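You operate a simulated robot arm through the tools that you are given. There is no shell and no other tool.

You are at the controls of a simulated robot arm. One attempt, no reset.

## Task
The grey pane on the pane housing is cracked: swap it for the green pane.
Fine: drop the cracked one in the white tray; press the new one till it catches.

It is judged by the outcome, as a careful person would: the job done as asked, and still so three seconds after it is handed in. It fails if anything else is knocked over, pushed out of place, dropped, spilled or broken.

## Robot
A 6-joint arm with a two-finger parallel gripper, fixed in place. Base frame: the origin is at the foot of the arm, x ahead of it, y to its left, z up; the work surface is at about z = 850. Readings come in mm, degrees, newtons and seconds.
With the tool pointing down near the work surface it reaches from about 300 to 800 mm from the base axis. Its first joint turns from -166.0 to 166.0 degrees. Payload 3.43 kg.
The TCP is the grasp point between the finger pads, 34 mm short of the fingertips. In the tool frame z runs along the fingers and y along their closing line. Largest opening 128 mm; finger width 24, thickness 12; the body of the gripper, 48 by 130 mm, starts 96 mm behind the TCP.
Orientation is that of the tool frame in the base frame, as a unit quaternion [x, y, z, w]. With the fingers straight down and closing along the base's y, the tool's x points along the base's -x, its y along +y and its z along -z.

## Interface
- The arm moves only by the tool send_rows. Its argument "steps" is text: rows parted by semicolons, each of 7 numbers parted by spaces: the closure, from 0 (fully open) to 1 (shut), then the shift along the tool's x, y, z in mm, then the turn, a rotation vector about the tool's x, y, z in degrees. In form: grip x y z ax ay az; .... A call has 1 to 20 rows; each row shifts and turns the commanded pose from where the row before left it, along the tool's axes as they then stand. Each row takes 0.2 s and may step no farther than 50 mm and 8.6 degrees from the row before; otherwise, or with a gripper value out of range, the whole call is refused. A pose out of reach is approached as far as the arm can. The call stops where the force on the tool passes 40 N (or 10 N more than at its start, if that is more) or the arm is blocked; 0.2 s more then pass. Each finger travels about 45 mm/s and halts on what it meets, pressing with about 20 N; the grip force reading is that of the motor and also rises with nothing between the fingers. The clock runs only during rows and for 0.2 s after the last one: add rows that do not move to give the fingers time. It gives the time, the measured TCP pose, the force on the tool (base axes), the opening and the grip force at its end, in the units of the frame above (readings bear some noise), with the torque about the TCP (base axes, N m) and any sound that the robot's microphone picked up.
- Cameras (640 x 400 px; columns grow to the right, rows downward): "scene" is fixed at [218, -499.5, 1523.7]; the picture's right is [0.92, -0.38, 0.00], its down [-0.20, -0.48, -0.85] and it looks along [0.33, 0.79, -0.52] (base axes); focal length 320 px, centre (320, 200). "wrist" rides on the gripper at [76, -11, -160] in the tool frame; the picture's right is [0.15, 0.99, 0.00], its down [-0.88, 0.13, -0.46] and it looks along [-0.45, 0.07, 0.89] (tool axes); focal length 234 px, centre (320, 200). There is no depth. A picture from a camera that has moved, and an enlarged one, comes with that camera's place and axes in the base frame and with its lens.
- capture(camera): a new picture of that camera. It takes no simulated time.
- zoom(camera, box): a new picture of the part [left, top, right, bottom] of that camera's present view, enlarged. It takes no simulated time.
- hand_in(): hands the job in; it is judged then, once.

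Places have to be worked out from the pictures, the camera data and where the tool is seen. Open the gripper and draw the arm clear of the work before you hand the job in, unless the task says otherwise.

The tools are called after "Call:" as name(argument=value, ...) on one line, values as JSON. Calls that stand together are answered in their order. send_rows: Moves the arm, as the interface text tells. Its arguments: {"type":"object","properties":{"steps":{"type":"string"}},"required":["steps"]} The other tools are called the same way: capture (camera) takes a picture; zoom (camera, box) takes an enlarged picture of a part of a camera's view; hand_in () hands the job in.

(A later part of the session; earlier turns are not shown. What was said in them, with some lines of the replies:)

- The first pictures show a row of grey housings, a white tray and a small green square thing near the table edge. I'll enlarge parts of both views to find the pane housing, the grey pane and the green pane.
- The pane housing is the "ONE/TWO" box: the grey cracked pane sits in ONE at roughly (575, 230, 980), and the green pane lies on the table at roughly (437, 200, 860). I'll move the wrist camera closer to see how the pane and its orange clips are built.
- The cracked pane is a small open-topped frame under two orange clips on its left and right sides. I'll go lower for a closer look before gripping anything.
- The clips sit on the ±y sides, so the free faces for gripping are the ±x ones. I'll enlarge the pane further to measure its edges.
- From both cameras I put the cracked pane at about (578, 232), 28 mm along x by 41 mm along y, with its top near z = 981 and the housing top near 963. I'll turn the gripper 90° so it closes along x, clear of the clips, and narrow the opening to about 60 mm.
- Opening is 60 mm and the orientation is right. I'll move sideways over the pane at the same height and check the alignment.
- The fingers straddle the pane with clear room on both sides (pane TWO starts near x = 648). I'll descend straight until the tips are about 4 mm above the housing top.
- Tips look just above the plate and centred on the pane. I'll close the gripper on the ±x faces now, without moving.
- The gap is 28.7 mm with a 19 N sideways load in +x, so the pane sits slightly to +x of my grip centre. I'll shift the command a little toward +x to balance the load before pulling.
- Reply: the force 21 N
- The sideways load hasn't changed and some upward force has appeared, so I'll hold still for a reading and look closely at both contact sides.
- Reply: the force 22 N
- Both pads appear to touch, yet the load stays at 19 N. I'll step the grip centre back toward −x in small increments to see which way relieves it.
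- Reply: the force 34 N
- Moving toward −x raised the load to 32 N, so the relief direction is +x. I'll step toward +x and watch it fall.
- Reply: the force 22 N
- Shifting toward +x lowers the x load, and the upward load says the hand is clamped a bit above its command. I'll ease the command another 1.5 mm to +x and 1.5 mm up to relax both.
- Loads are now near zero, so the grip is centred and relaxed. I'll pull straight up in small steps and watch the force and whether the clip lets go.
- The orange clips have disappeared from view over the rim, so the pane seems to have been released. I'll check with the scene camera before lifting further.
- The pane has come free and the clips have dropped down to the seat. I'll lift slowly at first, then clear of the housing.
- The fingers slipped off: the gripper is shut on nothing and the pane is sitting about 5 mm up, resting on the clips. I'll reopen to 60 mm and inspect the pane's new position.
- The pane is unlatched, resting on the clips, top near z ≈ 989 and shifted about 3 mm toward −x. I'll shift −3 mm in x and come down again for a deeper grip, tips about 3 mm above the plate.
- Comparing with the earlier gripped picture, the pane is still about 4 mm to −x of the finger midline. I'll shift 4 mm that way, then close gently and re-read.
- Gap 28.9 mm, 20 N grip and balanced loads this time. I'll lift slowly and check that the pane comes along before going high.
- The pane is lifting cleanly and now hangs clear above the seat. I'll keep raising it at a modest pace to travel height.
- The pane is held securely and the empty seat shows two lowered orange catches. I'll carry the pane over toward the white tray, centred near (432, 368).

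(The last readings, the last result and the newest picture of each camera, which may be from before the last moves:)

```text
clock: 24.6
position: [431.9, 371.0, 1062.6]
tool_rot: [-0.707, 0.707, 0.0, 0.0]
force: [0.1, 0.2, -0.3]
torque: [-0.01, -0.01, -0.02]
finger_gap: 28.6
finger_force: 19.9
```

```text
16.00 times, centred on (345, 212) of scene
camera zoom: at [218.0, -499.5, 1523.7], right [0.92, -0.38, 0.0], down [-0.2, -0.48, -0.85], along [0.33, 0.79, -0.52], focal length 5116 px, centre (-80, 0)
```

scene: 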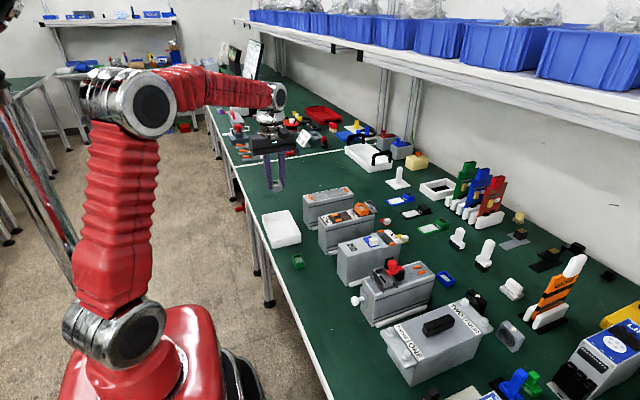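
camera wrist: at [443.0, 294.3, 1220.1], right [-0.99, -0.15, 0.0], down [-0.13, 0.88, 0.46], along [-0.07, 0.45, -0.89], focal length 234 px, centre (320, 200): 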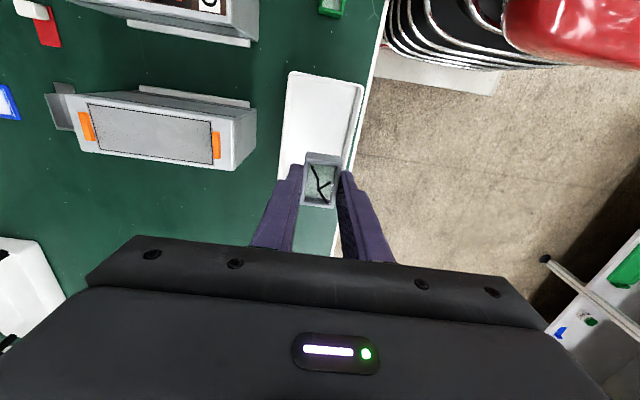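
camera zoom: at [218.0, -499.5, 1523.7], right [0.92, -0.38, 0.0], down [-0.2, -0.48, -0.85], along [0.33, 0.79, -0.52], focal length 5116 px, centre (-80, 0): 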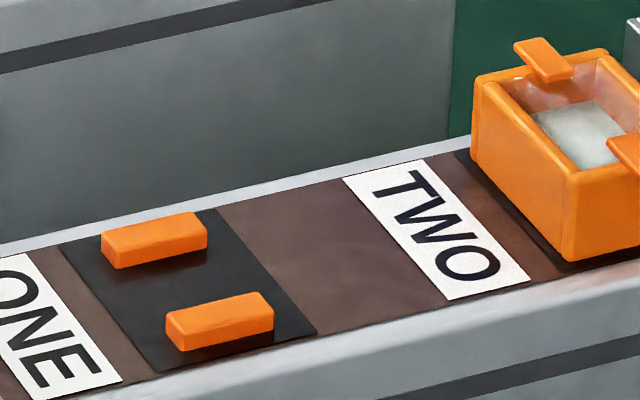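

The pane is over the middle of the tray. I'll lower it into the tray, stopping well above the floor to check.

Call:
send_rows(steps="1 0 0 15 0 0 0; 1 0 0 25 0 0 0; 1 0 0 25 0 0 0; 1 0 0 25 0 0 0; 1 0 0 25 0 0 0; 1 0 0 20 0 0 0; 1 0 0 15 0 0 0; 1 0 0 0 0 0 0")

Call:
zoom(camera="wrist", box=[220, 80, 420, 205])

Call:
zoom(camera="scene", box=[240, 190, 320, 240])

```text
clock: 26.4
position: [430.4, 369.0, 909.9]
tool_rot: [-0.707, 0.707, -0.001, 0.0]
force: [-0.2, 0.8, 0.2]
torque: [-0.02, 0.05, 0.0]
finger_gap: 28.7
finger_force: 20.2
```

```text
3.20 times, centred on (320, 142) of wrist
camera zoom: at [443.0, 293.3, 1069.4], right [-0.99, -0.15, 0.0], down [-0.13, 0.88, 0.46], along [-0.07, 0.45, -0.89], focal length 749 px, centre (320, 384)
```

zoom: 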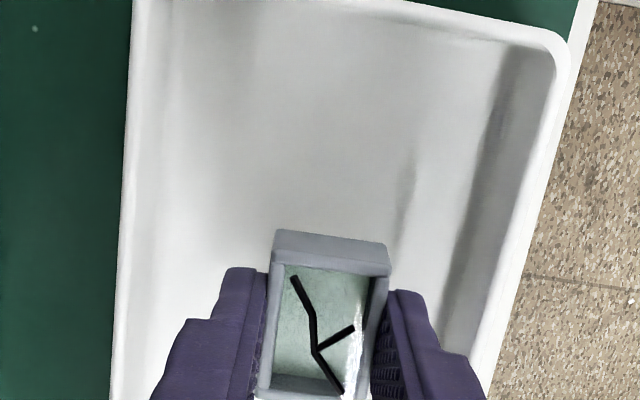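

```text
8.00 times, centred on (280, 215) of scene
camera zoom: at [218.0, -499.5, 1523.7], right [0.92, -0.38, 0.0], down [-0.2, -0.48, -0.85], along [0.33, 0.79, -0.52], focal length 2558 px, centre (640, 80)
```

zoom: 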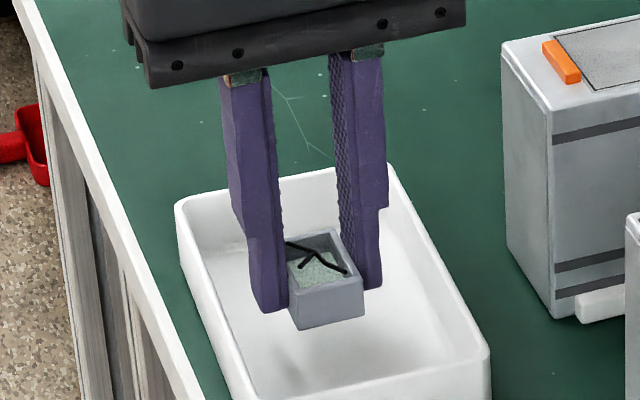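

The pane is inside the tray, above its floor. I'll lower in small steps and look for the first contact.

Call:
send_rows(steps="1 0 0 4 0 0 0; 1 0 0 4 0 0 0; 1 0 0 3 0 0 0; 1 0 0 2 0 0 0; 1 0 0 0 0 0 0")

Call:
zoom(camera="scene", box=[260, 205, 300, 230])

```text
clock: 27.6
position: [432.2, 369.2, 897.3]
tool_rot: [0.707, -0.707, 0.001, 0.0]
force: [0.8, -0.1, -0.6]
torque: [-0.02, -0.02, 0.01]
finger_gap: 28.8
finger_force: 20.5
```

```text
16.00 times, centred on (280, 218) of scene
camera zoom: at [218.0, -499.5, 1523.7], right [0.92, -0.38, 0.0], down [-0.2, -0.48, -0.85], along [0.33, 0.79, -0.52], focal length 5116 px, centre (960, -80)
```

zoom: 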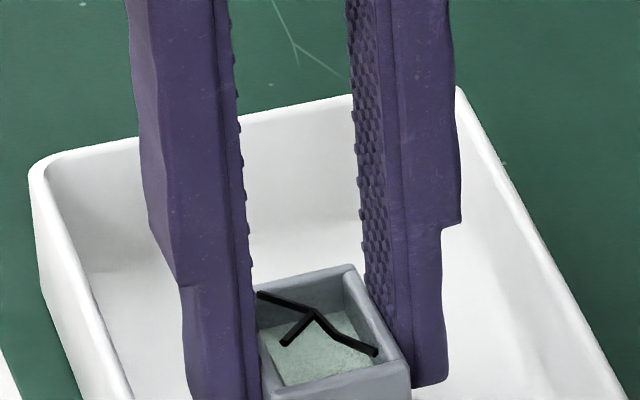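

Call:
zoom(camera="scene", box=[260, 215, 300, 240])

```text
16.00 times, centred on (280, 228) of scene
camera zoom: at [218.0, -499.5, 1523.7], right [0.92, -0.38, 0.0], down [-0.2, -0.48, -0.85], along [0.33, 0.79, -0.52], focal length 5116 px, centre (960, -240)
```

zoom: 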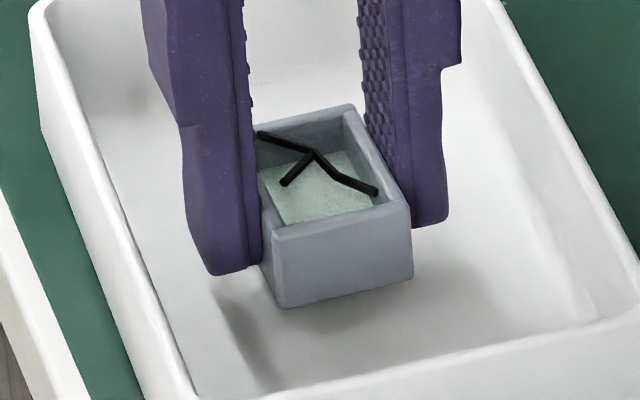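

There is still a gap of several millimetres under the pane. I'll continue down in 2 mm steps.

Call:
send_rows(steps="1 0 0 2 0 0 0; 1 0 0 2 0 0 0; 1 0 0 2 0 0 0; 1 0 0 1 0 0 0; 1 0 0 0 0 0 0")

Call:
zoom(camera="scene", box=[260, 215, 300, 240])

```text
clock: 28.8
position: [431.8, 368.9, 889.8]
tool_rot: [0.708, -0.706, -0.001, 0.0]
force: [-0.2, -0.1, 0.1]
torque: [-0.01, -0.03, -0.01]
finger_gap: 28.8
finger_force: 19.8
```

```text
16.00 times, centred on (280, 228) of scene
camera zoom: at [218.0, -499.5, 1523.7], right [0.92, -0.38, 0.0], down [-0.2, -0.48, -0.85], along [0.33, 0.79, -0.52], focal length 5116 px, centre (960, -240)
```

zoom: 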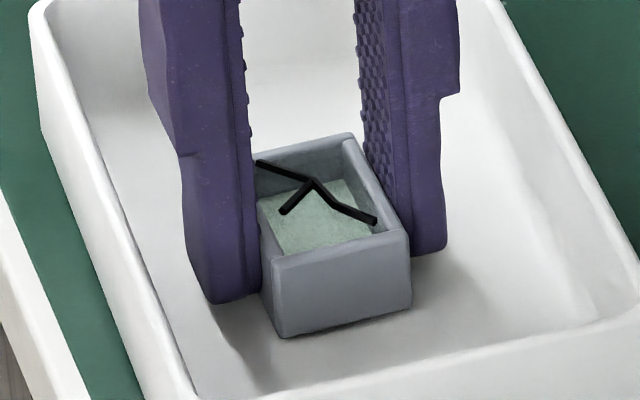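

The pane is now only a few millimetres above the tray floor with no contact force. I'll go down 1.5 mm more and open to about 46 mm to release it.

Call:
send_rows(steps="1 0 0 1.5 0 0 0; 1 0 0 0 0 0 0; 0.74 0 0 0 0 0 0; 0.7 0 0 0 0 0 0; 0.64 0 0 0 0 0 0; 0.64 0 0 0 0 0 0; 0.64 0 0 0 0 0 0")

Call:
zoom(camera="scene", box=[260, 215, 300, 240])

```text
clock: 30.4
position: [431.1, 369.2, 889.2]
tool_rot: [0.708, -0.707, 0.0, 0.0]
force: [-0.2, -0.2, 0.0]
torque: [-0.01, -0.02, 0.01]
finger_gap: 46.0
finger_force: 0.0
```

```text
16.00 times, centred on (280, 228) of scene
camera zoom: at [218.0, -499.5, 1523.7], right [0.92, -0.38, 0.0], down [-0.2, -0.48, -0.85], along [0.33, 0.79, -0.52], focal length 5116 px, centre (960, -240)
```

zoom: 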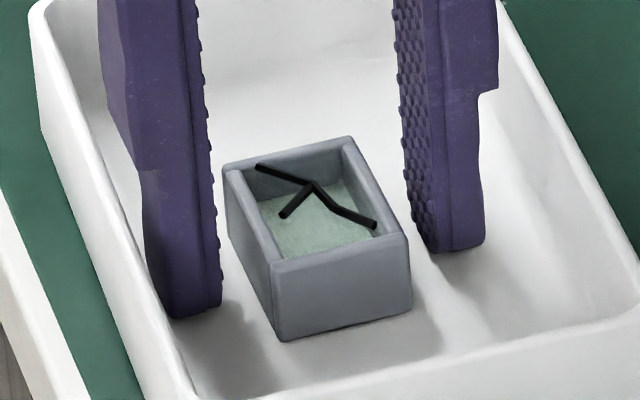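

The cracked pane is resting flat in the tray. I'll retreat straight up and then move over toward the green pane near (440, 200).

Call:
send_rows(steps="0.64 0 0 -10 0 0 0; 0.64 0 0 -20 0 0 0; 0.64 0 0 -30 0 0 0; 0.64 0 0 -35 0 0 0; 0.6 20 -1 0 0 0 0; 0.55 35 -2 0 0 0 0; 0.53 40 -2 0 0 0 0; 0.53 40 -2 0 0 0 0; 0.53 33 -1 0 0 0 0; 0.53 0 0 0 0 0 0")

Call:
capture(camera="wrist")

Call:
zoom(camera="wrist", box=[240, 110, 400, 210])

Call:
zoom(camera="scene", box=[240, 190, 400, 290])

```text
clock: 32.6
position: [439.9, 199.9, 984.6]
tool_rot: [-0.707, 0.707, 0.0, 0.0]
force: [0.5, 0.6, -0.6]
torque: [0.0, 0.0, -0.01]
finger_gap: 60.0
finger_force: 0.0
```

```text
taken
camera wrist: at [450.2, 124.0, 1144.3], right [-0.99, -0.15, 0.0], down [-0.13, 0.88, 0.46], along [-0.07, 0.45, -0.89], focal length 234 px, centre (320, 200)
```

wrist: 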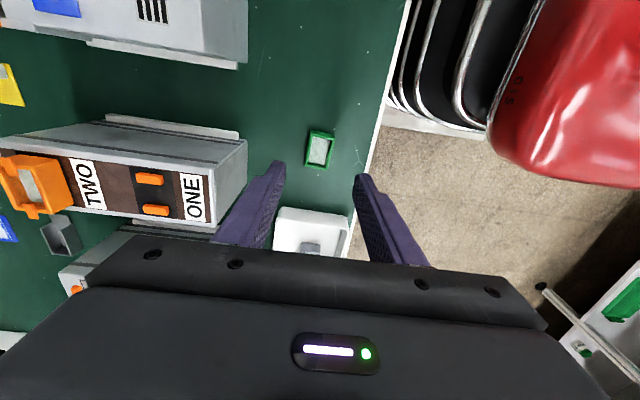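

```text
4.00 times, centred on (320, 160) of wrist
camera zoom: at [450.2, 124.0, 1144.3], right [-0.99, -0.15, 0.0], down [-0.13, 0.88, 0.46], along [-0.07, 0.45, -0.89], focal length 937 px, centre (320, 360)
```

zoom: 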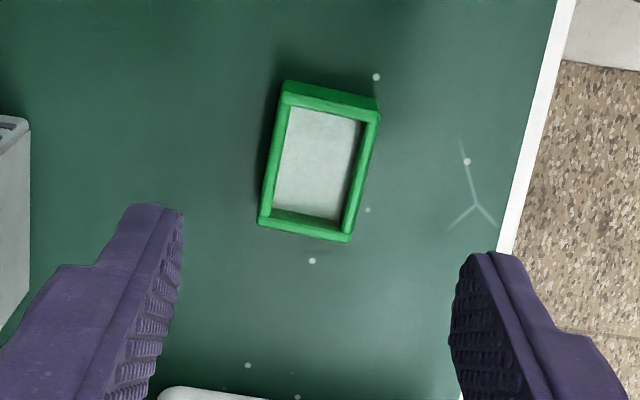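

```text
4.00 times, centred on (320, 240) of scene
camera zoom: at [218.0, -499.5, 1523.7], right [0.92, -0.38, 0.0], down [-0.2, -0.48, -0.85], along [0.33, 0.79, -0.52], focal length 1279 px, centre (320, 40)
```

zoom: 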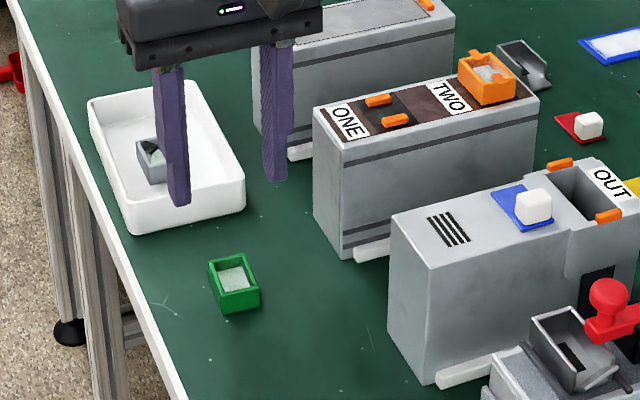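

The tray holds the cracked pane, and I now measure the green pane at (439.5, 200.5), turned about −2.8°. I'll turn the gripper to match and descend most of the way.

Call:
send_rows(steps="0.53 0 0 0 0 0 2.8; 0.53 0 0 20 0 0 0; 0.53 0 0 25 0 0 0; 0.53 0 0 20 0 0 0; 0.53 0 0 10 0 0 0; 0.53 0 0 0 0 0 0")

Call:
zoom(camera="wrist", box=[240, 110, 400, 210])

Call:
zoom(camera="scene", box=[260, 220, 340, 270])

```text
clock: 34.0
position: [438.3, 200.0, 909.2]
tool_rot: [-0.69, 0.724, 0.0, 0.0]
force: [1.4, -0.3, 0.2]
torque: [0.0, 0.01, -0.01]
finger_gap: 60.3
finger_force: 0.1
```

```text
4.00 times, centred on (320, 160) of wrist
camera zoom: at [445.7, 124.1, 1067.9], right [-1.0, -0.1, 0.0], down [-0.09, 0.89, 0.46], along [-0.04, 0.45, -0.89], focal length 937 px, centre (320, 360)
```

zoom: 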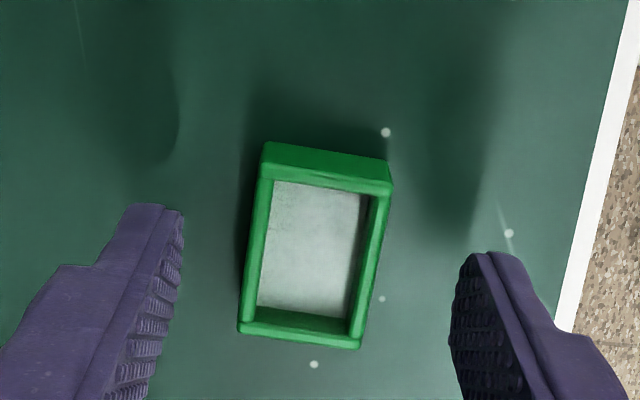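

```text
8.00 times, centred on (300, 245) of scene
camera zoom: at [218.0, -499.5, 1523.7], right [0.92, -0.38, 0.0], down [-0.2, -0.48, -0.85], along [0.33, 0.79, -0.52], focal length 2558 px, centre (480, -160)
```

zoom: 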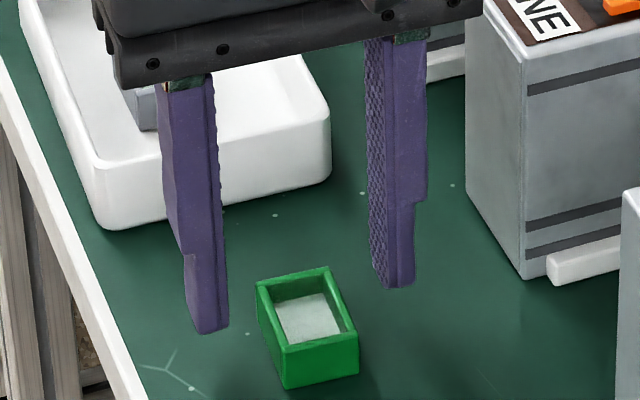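

Orientation matches and the pane is within about 1 mm of the grip axis. I'll correct by 1 mm in x and y, and descend the last 19 mm slowly.

Call:
send_rows(steps="0.53 -1 -1 4 0 0 0; 0.53 0 0 6 0 0 0; 0.53 0 0 5 0 0 0; 0.53 0 0 3 0 0 0; 0.53 0 0 1 0 0 0; 0.53 0 0 0 0 0 0")

Call:
zoom(camera="wrist", box=[240, 110, 400, 210])

Call:
zoom(camera="scene", box=[270, 235, 334, 275])

```text
clock: 35.4
position: [440.3, 201.3, 890.9]
tool_rot: [-0.689, 0.725, 0.0, 0.001]
force: [0.6, 0.6, -0.4]
torque: [0.02, 0.01, -0.02]
finger_gap: 60.0
finger_force: 0.0
```

```text
4.00 times, centred on (320, 160) of wrist
camera zoom: at [447.5, 125.4, 1050.1], right [-1.0, -0.1, 0.0], down [-0.09, 0.89, 0.46], along [-0.04, 0.45, -0.89], focal length 937 px, centre (320, 360)
```

zoom: 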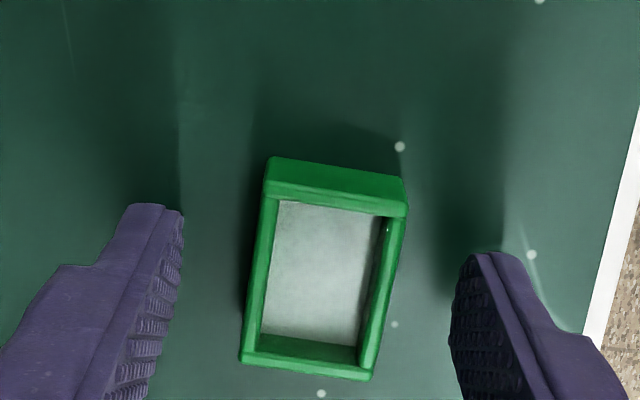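

```text
10.00 times, centred on (302, 255) of scene
camera zoom: at [218.0, -499.5, 1523.7], right [0.92, -0.38, 0.0], down [-0.2, -0.48, -0.85], along [0.33, 0.79, -0.52], focal length 3198 px, centre (500, -350)
```

zoom: 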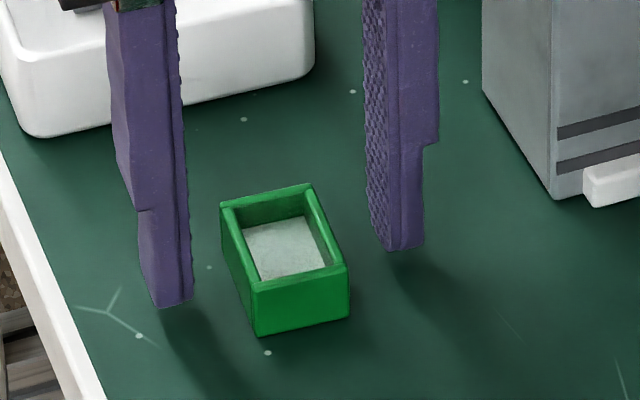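

The pane is centred on the grip axis within a millimetre. I'll close gently on it.

Call:
send_rows(steps="0.65 0 0 0 0 0 0; 0.72 0 0 0 0 0 0; 0.78 0 0 0 0 0 0; 0.9 0 0 0 0 0 0; 1 0 0 0 0 0 0; 1 0 0 0 0 0 0; 1 0 0 0 0 0 0")

Call:
zoom(camera="wrist", box=[240, 110, 400, 210])

Call:
zoom(camera="scene", box=[270, 235, 334, 275])

```text
clock: 37.0
position: [440.4, 202.6, 890.5]
tool_rot: [-0.689, 0.724, 0.0, 0.0]
force: [0.3, 0.0, 0.2]
torque: [0.01, -0.03, -0.01]
finger_gap: 28.8
finger_force: 20.5
```

```text
4.00 times, centred on (320, 160) of wrist
camera zoom: at [447.5, 125.5, 1050.2], right [-1.0, -0.1, 0.0], down [-0.09, 0.89, 0.46], along [-0.04, 0.45, -0.89], focal length 937 px, centre (320, 360)
```

zoom: 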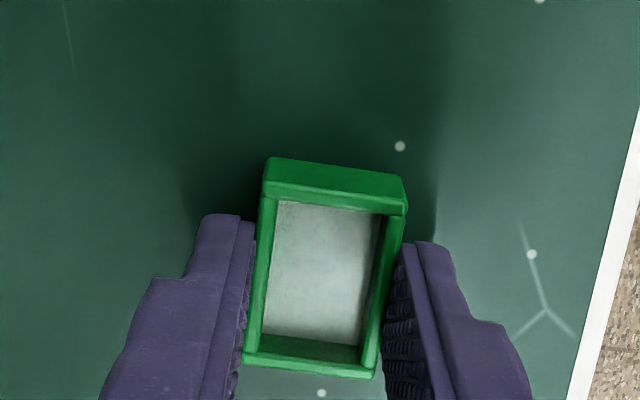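

```text
10.00 times, centred on (302, 255) of scene
camera zoom: at [218.0, -499.5, 1523.7], right [0.92, -0.38, 0.0], down [-0.2, -0.48, -0.85], along [0.33, 0.79, -0.52], focal length 3198 px, centre (500, -350)
```

zoom: 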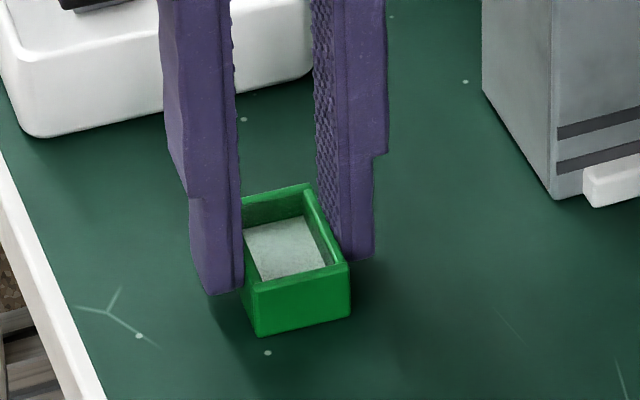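

The green pane is gripped at 28.8 mm with no side load. I'll lift it slowly, checking it stays in the fingers.

Call:
send_rows(steps="1 0 0 -2 0 0 0; 1 0 0 -4 0 0 0; 1 0 0 -8 0 0 0; 1 0 0 -14 0 0 0; 1 0 0 -20 0 0 0; 1 0 0 -22 0 0 0; 1 0 0 -25 0 0 0; 1 0 0 -25 0 0 0; 1 0 0 -25 0 0 0; 1 0 0 -20 0 0 0; 1 0 0 -10 0 0 0; 1 0 0 0 0 0 -3.7; 1 0 0 0 0 0 0")

Call:
zoom(camera="wrist", box=[240, 110, 400, 210])

Call:
capture(camera="scene")

```text
clock: 39.8
position: [439.9, 201.2, 1065.8]
tool_rot: [0.713, -0.701, -0.001, 0.0]
force: [0.4, -0.4, -0.4]
torque: [-0.02, 0.0, 0.0]
finger_gap: 28.7
finger_force: 19.6
```

```text
4.00 times, centred on (320, 160) of wrist
camera zoom: at [452.6, 126.8, 1224.9], right [-0.99, -0.16, 0.0], down [-0.14, 0.88, 0.46], along [-0.07, 0.45, -0.89], focal length 937 px, centre (320, 360)
```

zoom: 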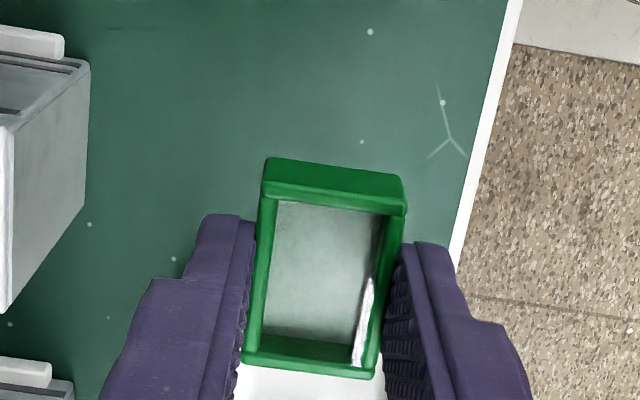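

```text
taken
```

scene: 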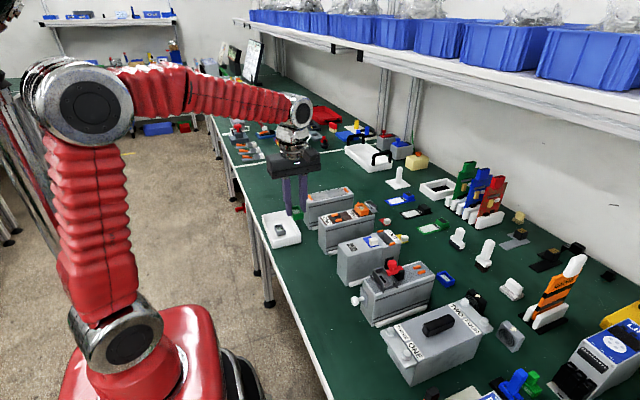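

The green pane stays firmly in the grip. I'll carry it over the seat at this height.

Call:
send_rows(steps="1 -2.1 -10 0 0 0 0; 1 -4 -20 0 0 0 0; 1 -5 -25 0 0 0 0; 1 -5 -25 0 0 0 0; 1 -5 -25 0 0 0 0; 1 -5 -23 0 0 0 0; 1 -3 -12.1 0 0 0 0; 1 0 0 0 0 0 0; 1 0 0 0 0 0 0")

Call:
zoom(camera="wrist", box=[240, 90, 400, 190])

Call:
zoom(camera="scene", box=[316, 178, 396, 228])

```text
clock: 41.8
position: [579.9, 233.7, 1064.3]
tool_rot: [0.713, -0.701, 0.001, 0.0]
force: [0.0, 0.0, 0.2]
torque: [-0.02, -0.02, 0.01]
finger_gap: 28.6
finger_force: 20.1
```

```text
4.00 times, centred on (320, 140) of wrist
camera zoom: at [591.5, 157.7, 1224.6], right [-0.99, -0.16, 0.0], down [-0.14, 0.88, 0.46], along [-0.07, 0.45, -0.89], focal length 937 px, centre (320, 440)
```

zoom: 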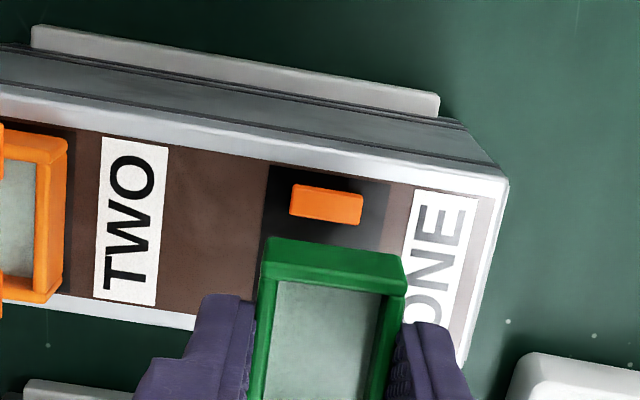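

```text
8.00 times, centred on (356, 203) of scene
camera zoom: at [218.0, -499.5, 1523.7], right [0.92, -0.38, 0.0], down [-0.2, -0.48, -0.85], along [0.33, 0.79, -0.52], focal length 2558 px, centre (32, 176)
```

zoom: 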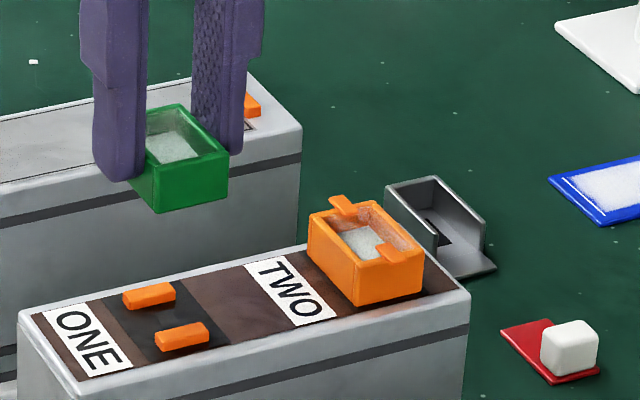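

The pane is aligned to the tool but I want the housing's exact angle and offset relative to it. I'll take tighter zooms of the seat edges and the pane from here.

Call:
zoom(camera="wrist", box=[230, 85, 374, 175])

Call:
zoom(camera="wrist", box=[290, 120, 354, 160])

Call:
zoom(camera="scene", box=[316, 188, 396, 238])

Call:
zoom(camera="scene", box=[324, 200, 356, 220])

```text
4.44 times, centred on (302, 130) of wrist
camera zoom: at [591.5, 157.7, 1224.6], right [-0.99, -0.16, 0.0], down [-0.14, 0.88, 0.46], along [-0.07, 0.45, -0.89], focal length 1041 px, centre (400, 511)
```

zoom: 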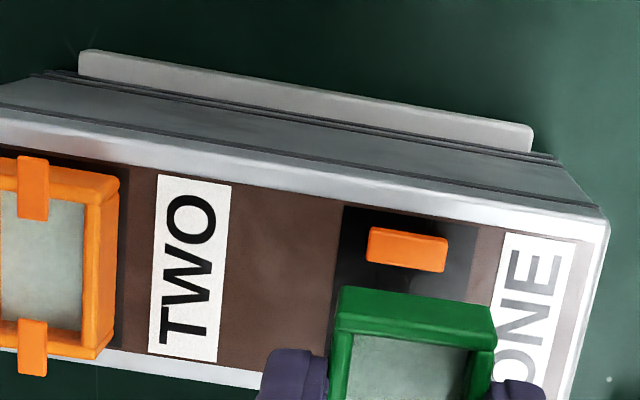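

```text
10.00 times, centred on (322, 140) of wrist
camera zoom: at [591.5, 157.7, 1224.6], right [-0.99, -0.16, 0.0], down [-0.14, 0.88, 0.46], along [-0.07, 0.45, -0.89], focal length 2342 px, centre (300, 800)
```

zoom: 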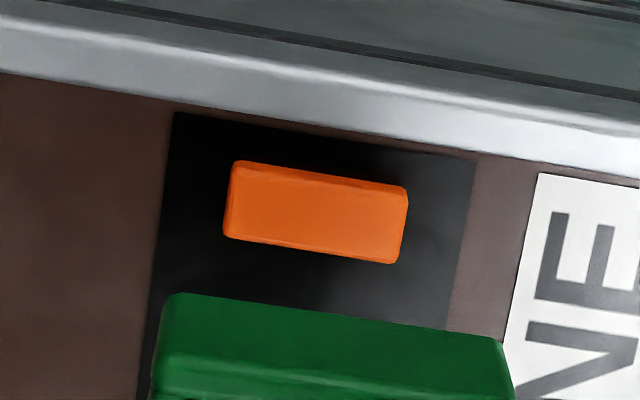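

```text
8.00 times, centred on (356, 213) of scene
camera zoom: at [218.0, -499.5, 1523.7], right [0.92, -0.38, 0.0], down [-0.2, -0.48, -0.85], along [0.33, 0.79, -0.52], focal length 2558 px, centre (32, 96)
```

zoom: 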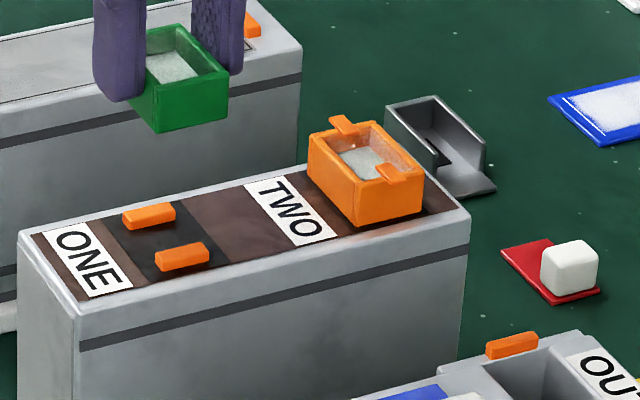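

```text
16.00 times, centred on (340, 210) of scene
camera zoom: at [218.0, -499.5, 1523.7], right [0.92, -0.38, 0.0], down [-0.2, -0.48, -0.85], along [0.33, 0.79, -0.52], focal length 5116 px, centre (0, 40)
```

zoom: 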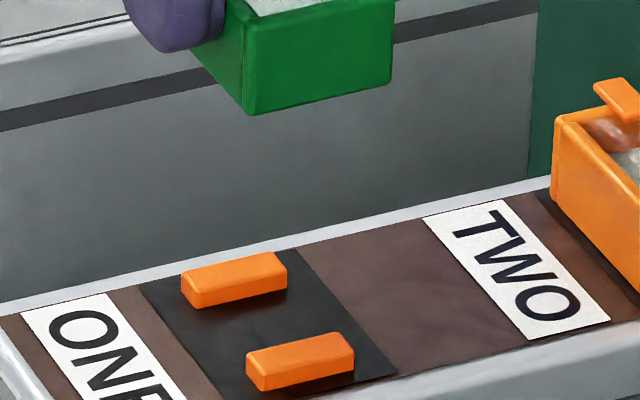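

In the same camera frame the seat centre is about 1.2 mm further +x and 0.6 mm further −y than the pane, and the seat angle (~+1°) matches. That agrees with the earlier force-free position, so I'll apply that shift and descend to just above the catches.

Call:
send_rows(steps="1 0.5 -1.3 0 0 0 0; 1 0 0 10 0 0 0; 1 0 0 12 0 0 0; 1 0 0 10 0 0 0; 1 0 0 8 0 0 0; 1 0 0 5 0 0 0; 1 0 0 2 0 0 0; 1 0 0 0 0 0 0")

Call:
zoom(camera="wrist", box=[260, 110, 388, 190])

Call:
zoom(camera="scene", box=[316, 188, 396, 238])

Call:
zoom(camera="scene", box=[324, 200, 356, 220])

```text
clock: 43.6
position: [582.7, 234.0, 1018.8]
tool_rot: [0.713, -0.701, 0.001, 0.0]
force: [0.4, 0.4, 0.1]
torque: [-0.03, 0.01, 0.05]
finger_gap: 28.6
finger_force: 20.1
```

```text
5.00 times, centred on (324, 150) of wrist
camera zoom: at [594.3, 157.7, 1177.1], right [-0.99, -0.16, 0.0], down [-0.14, 0.88, 0.46], along [-0.07, 0.45, -0.89], focal length 1171 px, centre (300, 450)
```

zoom: 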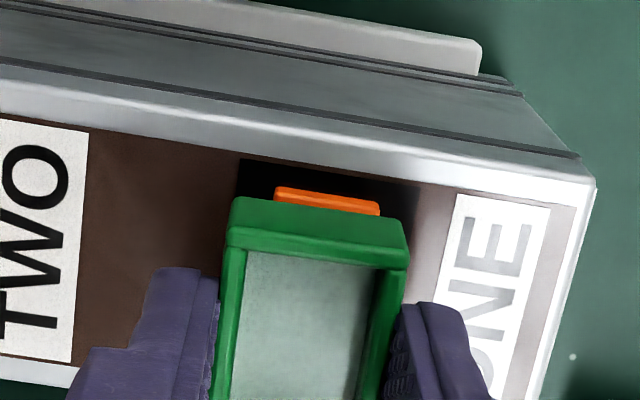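

```text
8.00 times, centred on (356, 213) of scene
camera zoom: at [218.0, -499.5, 1523.7], right [0.92, -0.38, 0.0], down [-0.2, -0.48, -0.85], along [0.33, 0.79, -0.52], focal length 2558 px, centre (32, 96)
```

zoom: 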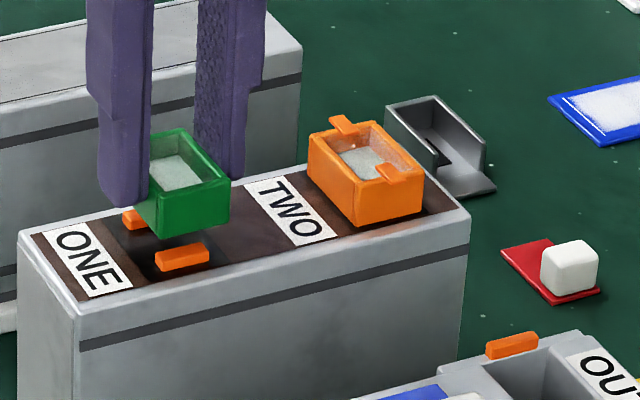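

```text
16.00 times, centred on (340, 210) of scene
camera zoom: at [218.0, -499.5, 1523.7], right [0.92, -0.38, 0.0], down [-0.2, -0.48, -0.85], along [0.33, 0.79, -0.52], focal length 5116 px, centre (0, 40)
```

zoom: 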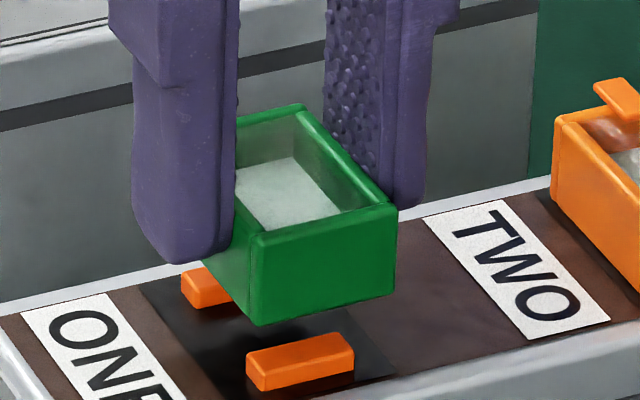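

Re-measured here: the pane is now about 1.5 mm too far +x and 1.2 mm too far +y relative to the seat outline. I'll correct that and measure once more.

Call:
send_rows(steps="1 0.6 0.8 0 0 0 0; 1 0.6 0.7 0 0 0 0; 1 0 0 0 0 0 0; 1 0 0 0 0 0 0")

Call:
zoom(camera="wrist", box=[284, 120, 364, 170])

Call:
zoom(camera="scene", box=[324, 200, 356, 220])

```text
clock: 44.6
position: [580.8, 231.1, 1018.0]
tool_rot: [0.713, -0.701, -0.001, 0.001]
force: [0.2, -0.2, 0.8]
torque: [0.02, 0.0, 0.02]
finger_gap: 28.8
finger_force: 20.2
```

```text
8.00 times, centred on (324, 145) of wrist
camera zoom: at [592.7, 155.9, 1177.1], right [-0.99, -0.16, 0.0], down [-0.14, 0.88, 0.46], along [-0.07, 0.45, -0.89], focal length 1873 px, centre (288, 640)
```

zoom: 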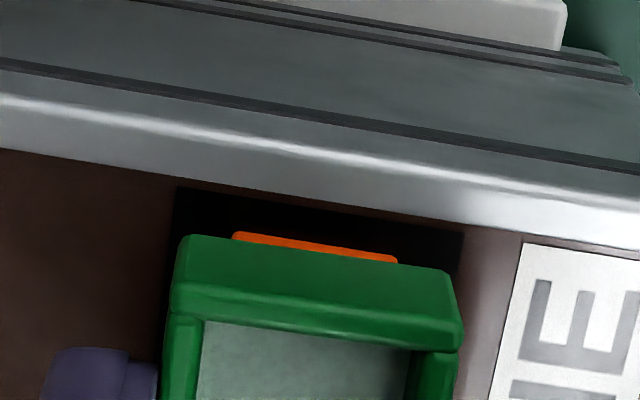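

```text
16.00 times, centred on (340, 210) of scene
camera zoom: at [218.0, -499.5, 1523.7], right [0.92, -0.38, 0.0], down [-0.2, -0.48, -0.85], along [0.33, 0.79, -0.52], focal length 5116 px, centre (0, 40)
```

zoom: 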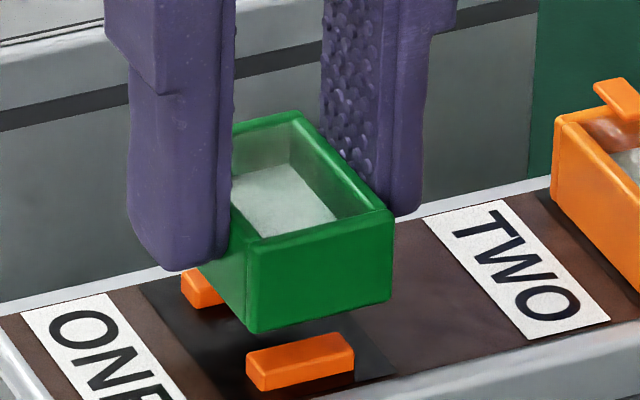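

Combining both cameras (pane bottom ≈17 mm above the seat), x is now right but the pane needs about 2 mm back toward +y. I'll shift that, lower by 8 mm, and re-check.

Call:
send_rows(steps="1 -1 0 0 0 0 0; 1 -1 0 0 0 0 0; 1 0 0 4 0 0 0; 1 0 0 4 0 0 0; 1 0 0 0 0 0 0; 1 0 0 0 0 0 0")

Call:
zoom(camera="wrist", box=[284, 120, 364, 170])

Call:
zoom(camera="scene", box=[324, 200, 356, 220])

```text
clock: 46.0
position: [579.8, 232.1, 1010.6]
tool_rot: [0.713, -0.702, 0.0, 0.0]
force: [0.5, 0.5, -1.1]
torque: [0.0, -0.03, 0.02]
finger_gap: 28.4
finger_force: 19.7
```

```text
8.00 times, centred on (324, 145) of wrist
camera zoom: at [592.1, 158.0, 1169.7], right [-0.99, -0.16, 0.0], down [-0.14, 0.88, 0.46], along [-0.07, 0.45, -0.89], focal length 1873 px, centre (288, 640)
```

zoom: 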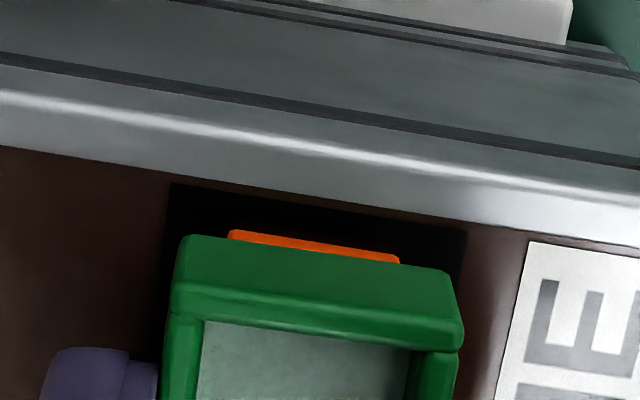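

```text
16.00 times, centred on (340, 210) of scene
camera zoom: at [218.0, -499.5, 1523.7], right [0.92, -0.38, 0.0], down [-0.2, -0.48, -0.85], along [0.33, 0.79, -0.52], focal length 5116 px, centre (0, 40)
```

zoom: 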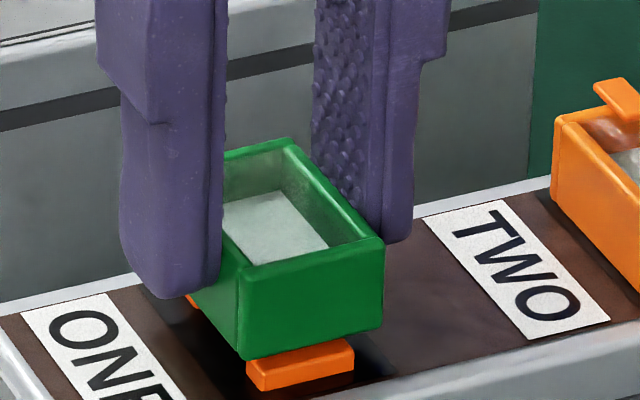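

The margins around the pane now look even (about 2–3 mm in x and 2 mm in y). I'll lower in 1 mm steps to contact with the catches.

Call:
send_rows(steps="1 0 0 1 0 0 0; 1 0 0 1 0 0 0; 1 0 0 1 0 0 0; 1 0 0 1 0 0 0; 1 0 0 0 0 0 0")

Call:
zoom(camera="scene", box=[324, 200, 356, 220])

```text
clock: 47.2
position: [578.5, 233.9, 1006.9]
tool_rot: [0.712, -0.702, 0.0, -0.001]
force: [0.5, 0.1, 2.3]
torque: [0.0, -0.01, 0.01]
finger_gap: 28.6
finger_force: 19.1
```

```text
16.00 times, centred on (340, 210) of scene
camera zoom: at [218.0, -499.5, 1523.7], right [0.92, -0.38, 0.0], down [-0.2, -0.48, -0.85], along [0.33, 0.79, -0.52], focal length 5116 px, centre (0, 40)
```

zoom: 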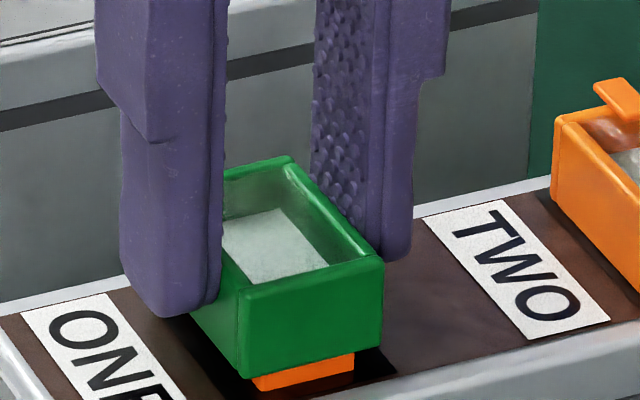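

First contact: 2.3 N upward with the pane resting on the catches. I'll press further in small steps, watching force and any click.

Call:
send_rows(steps="1 0 0 0.7 0 0 0; 1 0 0 0.7 0 0 0; 1 0 0 0.7 0 0 0; 1 0 0 0 0 0 0")

Call:
zoom(camera="scene", box=[324, 200, 356, 220])

Call:
zoom(camera="wrist", box=[284, 130, 364, 180])

```text
clock: 48.2
position: [579.9, 233.6, 1003.7]
tool_rot: [0.713, -0.702, 0.001, -0.001]
force: [0.7, 1.6, 4.1]
torque: [0.03, 0.05, 0.01]
finger_gap: 28.5
finger_force: 19.7
```

```text
16.00 times, centred on (340, 210) of scene
camera zoom: at [218.0, -499.5, 1523.7], right [0.92, -0.38, 0.0], down [-0.2, -0.48, -0.85], along [0.33, 0.79, -0.52], focal length 5116 px, centre (0, 40)
```

zoom: 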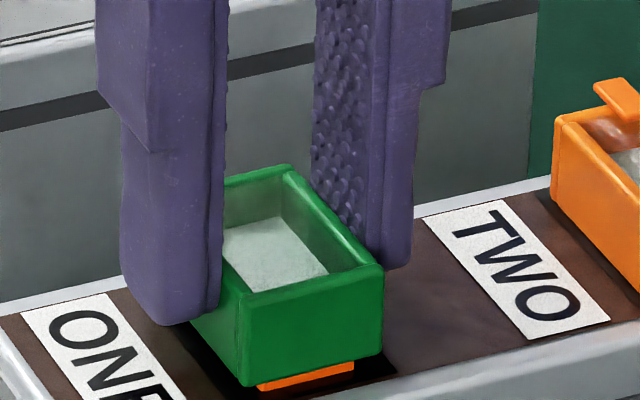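

```text
8.00 times, centred on (324, 155) of wrist
camera zoom: at [592.2, 158.0, 1163.5], right [-0.99, -0.16, 0.0], down [-0.14, 0.88, 0.46], along [-0.07, 0.45, -0.89], focal length 1873 px, centre (288, 560)
```

zoom: 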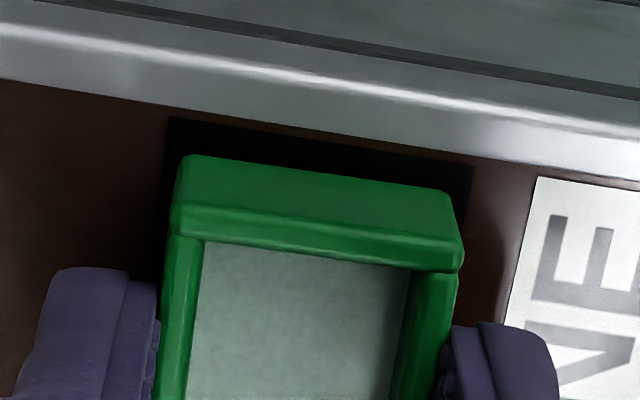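

The pane follows down and the load rises gently (4 N), so the catches are springing. I'll keep pressing.

Call:
send_rows(steps="1 0 0 0.7 0 0 0; 1 0 0 0.7 0 0 0; 1 0 0 0.7 0 0 0; 1 0 0 0 0 0 0")

Call:
zoom(camera="scene", box=[324, 200, 356, 220])

Call:
zoom(camera="wrist", box=[284, 130, 364, 180])

```text
clock: 49.2
position: [580.9, 233.2, 1001.9]
tool_rot: [0.713, -0.701, -0.001, 0.001]
force: [-1.6, -1.1, -0.5]
torque: [0.01, 0.08, -0.29]
finger_gap: 29.1
finger_force: 19.4
```

```text
16.00 times, centred on (340, 210) of scene
camera zoom: at [218.0, -499.5, 1523.7], right [0.92, -0.38, 0.0], down [-0.2, -0.48, -0.85], along [0.33, 0.79, -0.52], focal length 5116 px, centre (0, 40)
```

zoom: 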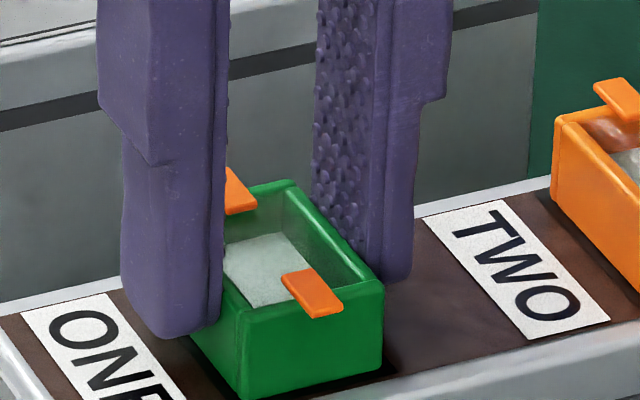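

```text
8.00 times, centred on (324, 155) of wrist
camera zoom: at [592.6, 157.8, 1160.7], right [-0.99, -0.16, 0.0], down [-0.14, 0.88, 0.46], along [-0.07, 0.45, -0.89], focal length 1873 px, centre (288, 560)
```

zoom: 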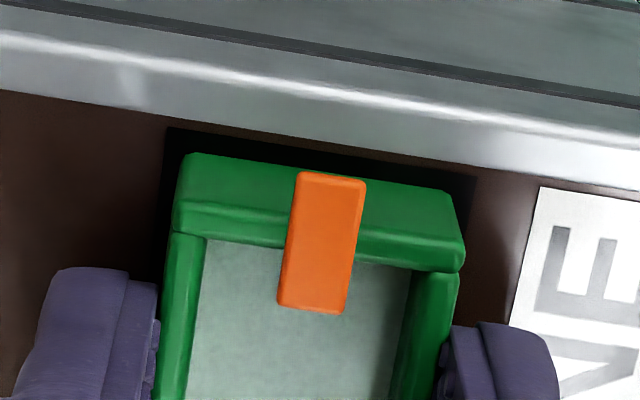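

Both orange catches have snapped over the green rim and the load has dropped to near zero. I'll open the fingers slowly and check that the pane stays seated.

Call:
send_rows(steps="0.76 0 0 0 0 0 0; 0.74 0 0 0 0 0 0; 0.7 0 0 0 0 0 0; 0.6 0 0 0 0 0 0; 0.53 0 0 0 0 0 0; 0.53 0 0 0 0 0 0; 0.53 0 0 0 0 0 0")

Call:
zoom(camera="scene", box=[316, 188, 396, 238])

Call:
zoom(camera="wrist", box=[240, 120, 400, 220])

```text
clock: 50.8
position: [581.1, 233.5, 1003.0]
tool_rot: [0.713, -0.701, 0.0, 0.0]
force: [0.4, 0.7, -0.7]
torque: [0.0, -0.06, 0.01]
finger_gap: 59.8
finger_force: 0.0
```

```text
8.00 times, centred on (356, 213) of scene
camera zoom: at [218.0, -499.5, 1523.7], right [0.92, -0.38, 0.0], down [-0.2, -0.48, -0.85], along [0.33, 0.79, -0.52], focal length 2558 px, centre (32, 96)
```

zoom: 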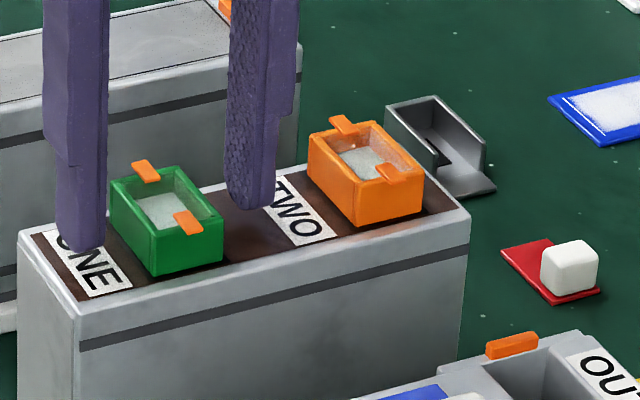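

```text
4.00 times, centred on (320, 170) of wrist
camera zoom: at [592.7, 157.9, 1161.2], right [-0.99, -0.16, 0.0], down [-0.14, 0.88, 0.46], along [-0.07, 0.45, -0.89], focal length 937 px, centre (320, 320)
```

zoom: 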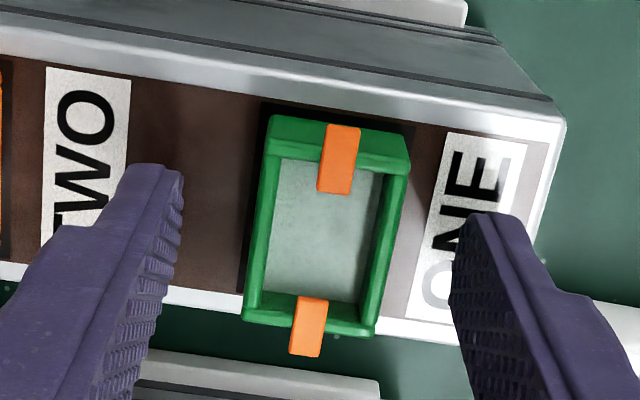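

The green pane now sits at the same pixels the grey one occupied, with both catches over its rim, and the housing hasn't shifted. I'll withdraw straight up and away toward the starting area.

Call:
send_rows(steps="0.53 0 0 -5 0 0 0; 0.53 0 0 -10 0 0 0; 0.53 0 0 -20 0 0 0; 0.53 0 0 -30 0 0 0; 0.53 0 0 -35 0 0 0; 0.53 0 0 -35 0 0 0; 0.53 0 0 -35 0 0 0; 0.53 0 20 -25 0 0 0; 0.4 0 35 -15 0 0 0; 0.3 0 40 0 0 0 0; 0.2 0 40 0 0 0 0; 0 0 20 0 0 0 0; 0 0 0 0 0 0 0; 0 0 0 0 0 0 0")

Call:
capture(camera="scene")

Call:
zoom(camera="scene", box=[240, 180, 400, 280])

Call:
zoom(camera="scene", box=[324, 200, 356, 220])

Call:
capture(camera="wrist")

```text
clock: 53.8
position: [425.5, 228.5, 1212.6]
tool_rot: [0.713, -0.702, 0.0, 0.0]
force: [0.7, 0.7, 0.3]
torque: [0.0, 0.0, -0.05]
finger_gap: 128.1
finger_force: 0.1
```

```text
taken
```

scene: 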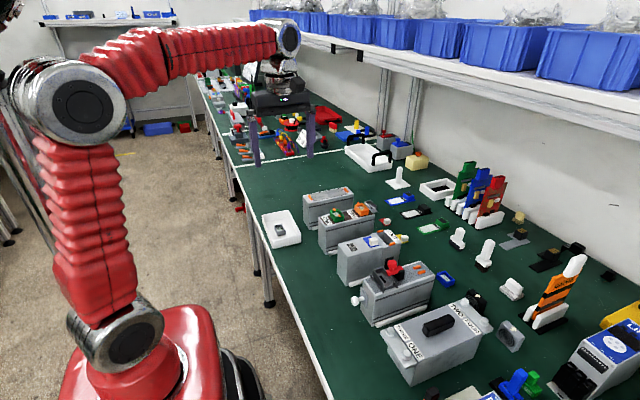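

```text
4.00 times, centred on (320, 230) of scene
camera zoom: at [218.0, -499.5, 1523.7], right [0.92, -0.38, 0.0], down [-0.2, -0.48, -0.85], along [0.33, 0.79, -0.52], focal length 1279 px, centre (320, 80)
```

zoom: 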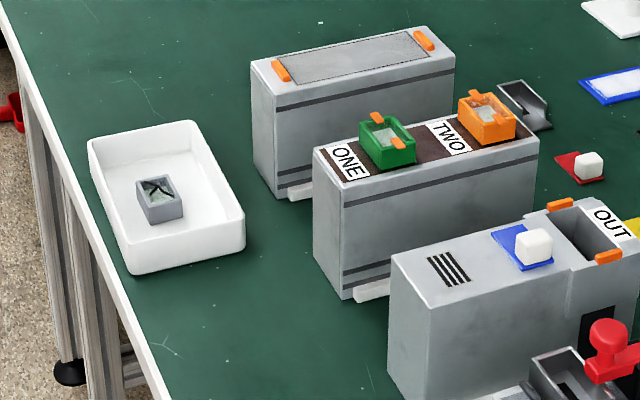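

```text
16.00 times, centred on (340, 210) of scene
camera zoom: at [218.0, -499.5, 1523.7], right [0.92, -0.38, 0.0], down [-0.2, -0.48, -0.85], along [0.33, 0.79, -0.52], focal length 5116 px, centre (0, 40)
```

zoom: 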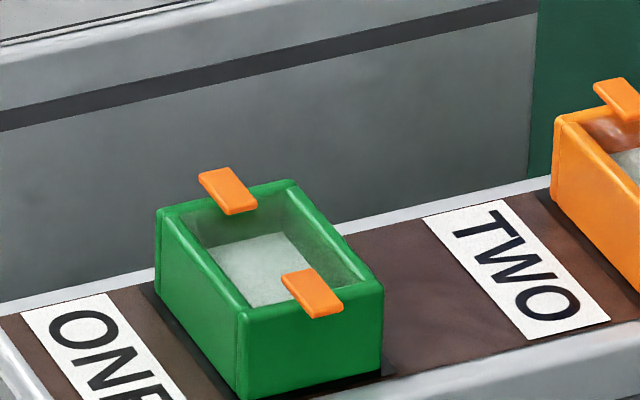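

```text
taken
camera wrist: at [437.5, 153.2, 1371.8], right [-0.99, -0.16, 0.0], down [-0.14, 0.88, 0.46], along [-0.07, 0.45, -0.89], focal length 234 px, centre (320, 200)
```

wrist: 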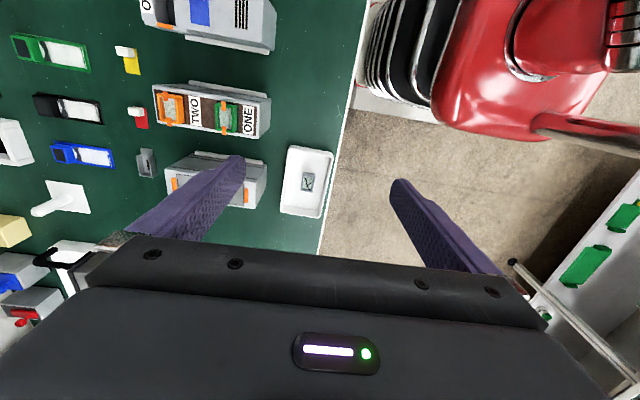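

The green pane is latched under both catches in slot ONE and the cracked pane lies in the white tray. The housing, tray and neighbours match the first picture, and the open gripper is well clear, so I'm handing the job in.

Call:
hand_in()

```text
The job is handed in.
```

The green pane is now in slot ONE of the pane housing, pressed down until both orange catches snapped over its rim. The cracked grey pane is in the white tray.

- **Slip on the first pull:** The grey pane came out of its catches, but my fingers slid off it. It settled back onto the lowered catches, about 3 mm off position. I gripped it lower and lifted it out without trouble; nothing was knocked over.
- **Force on the slot:** Before that pull, the grip was off-centre and pushed the housing sideways, with up to about 32 N, until I re-centred it.
- **Final check:** From the fixed camera, the green pane sits where the grey one was. The housing, tray and nearby items look unmoved from the first picture. The arm was raised clear with the gripper open before I handed in.
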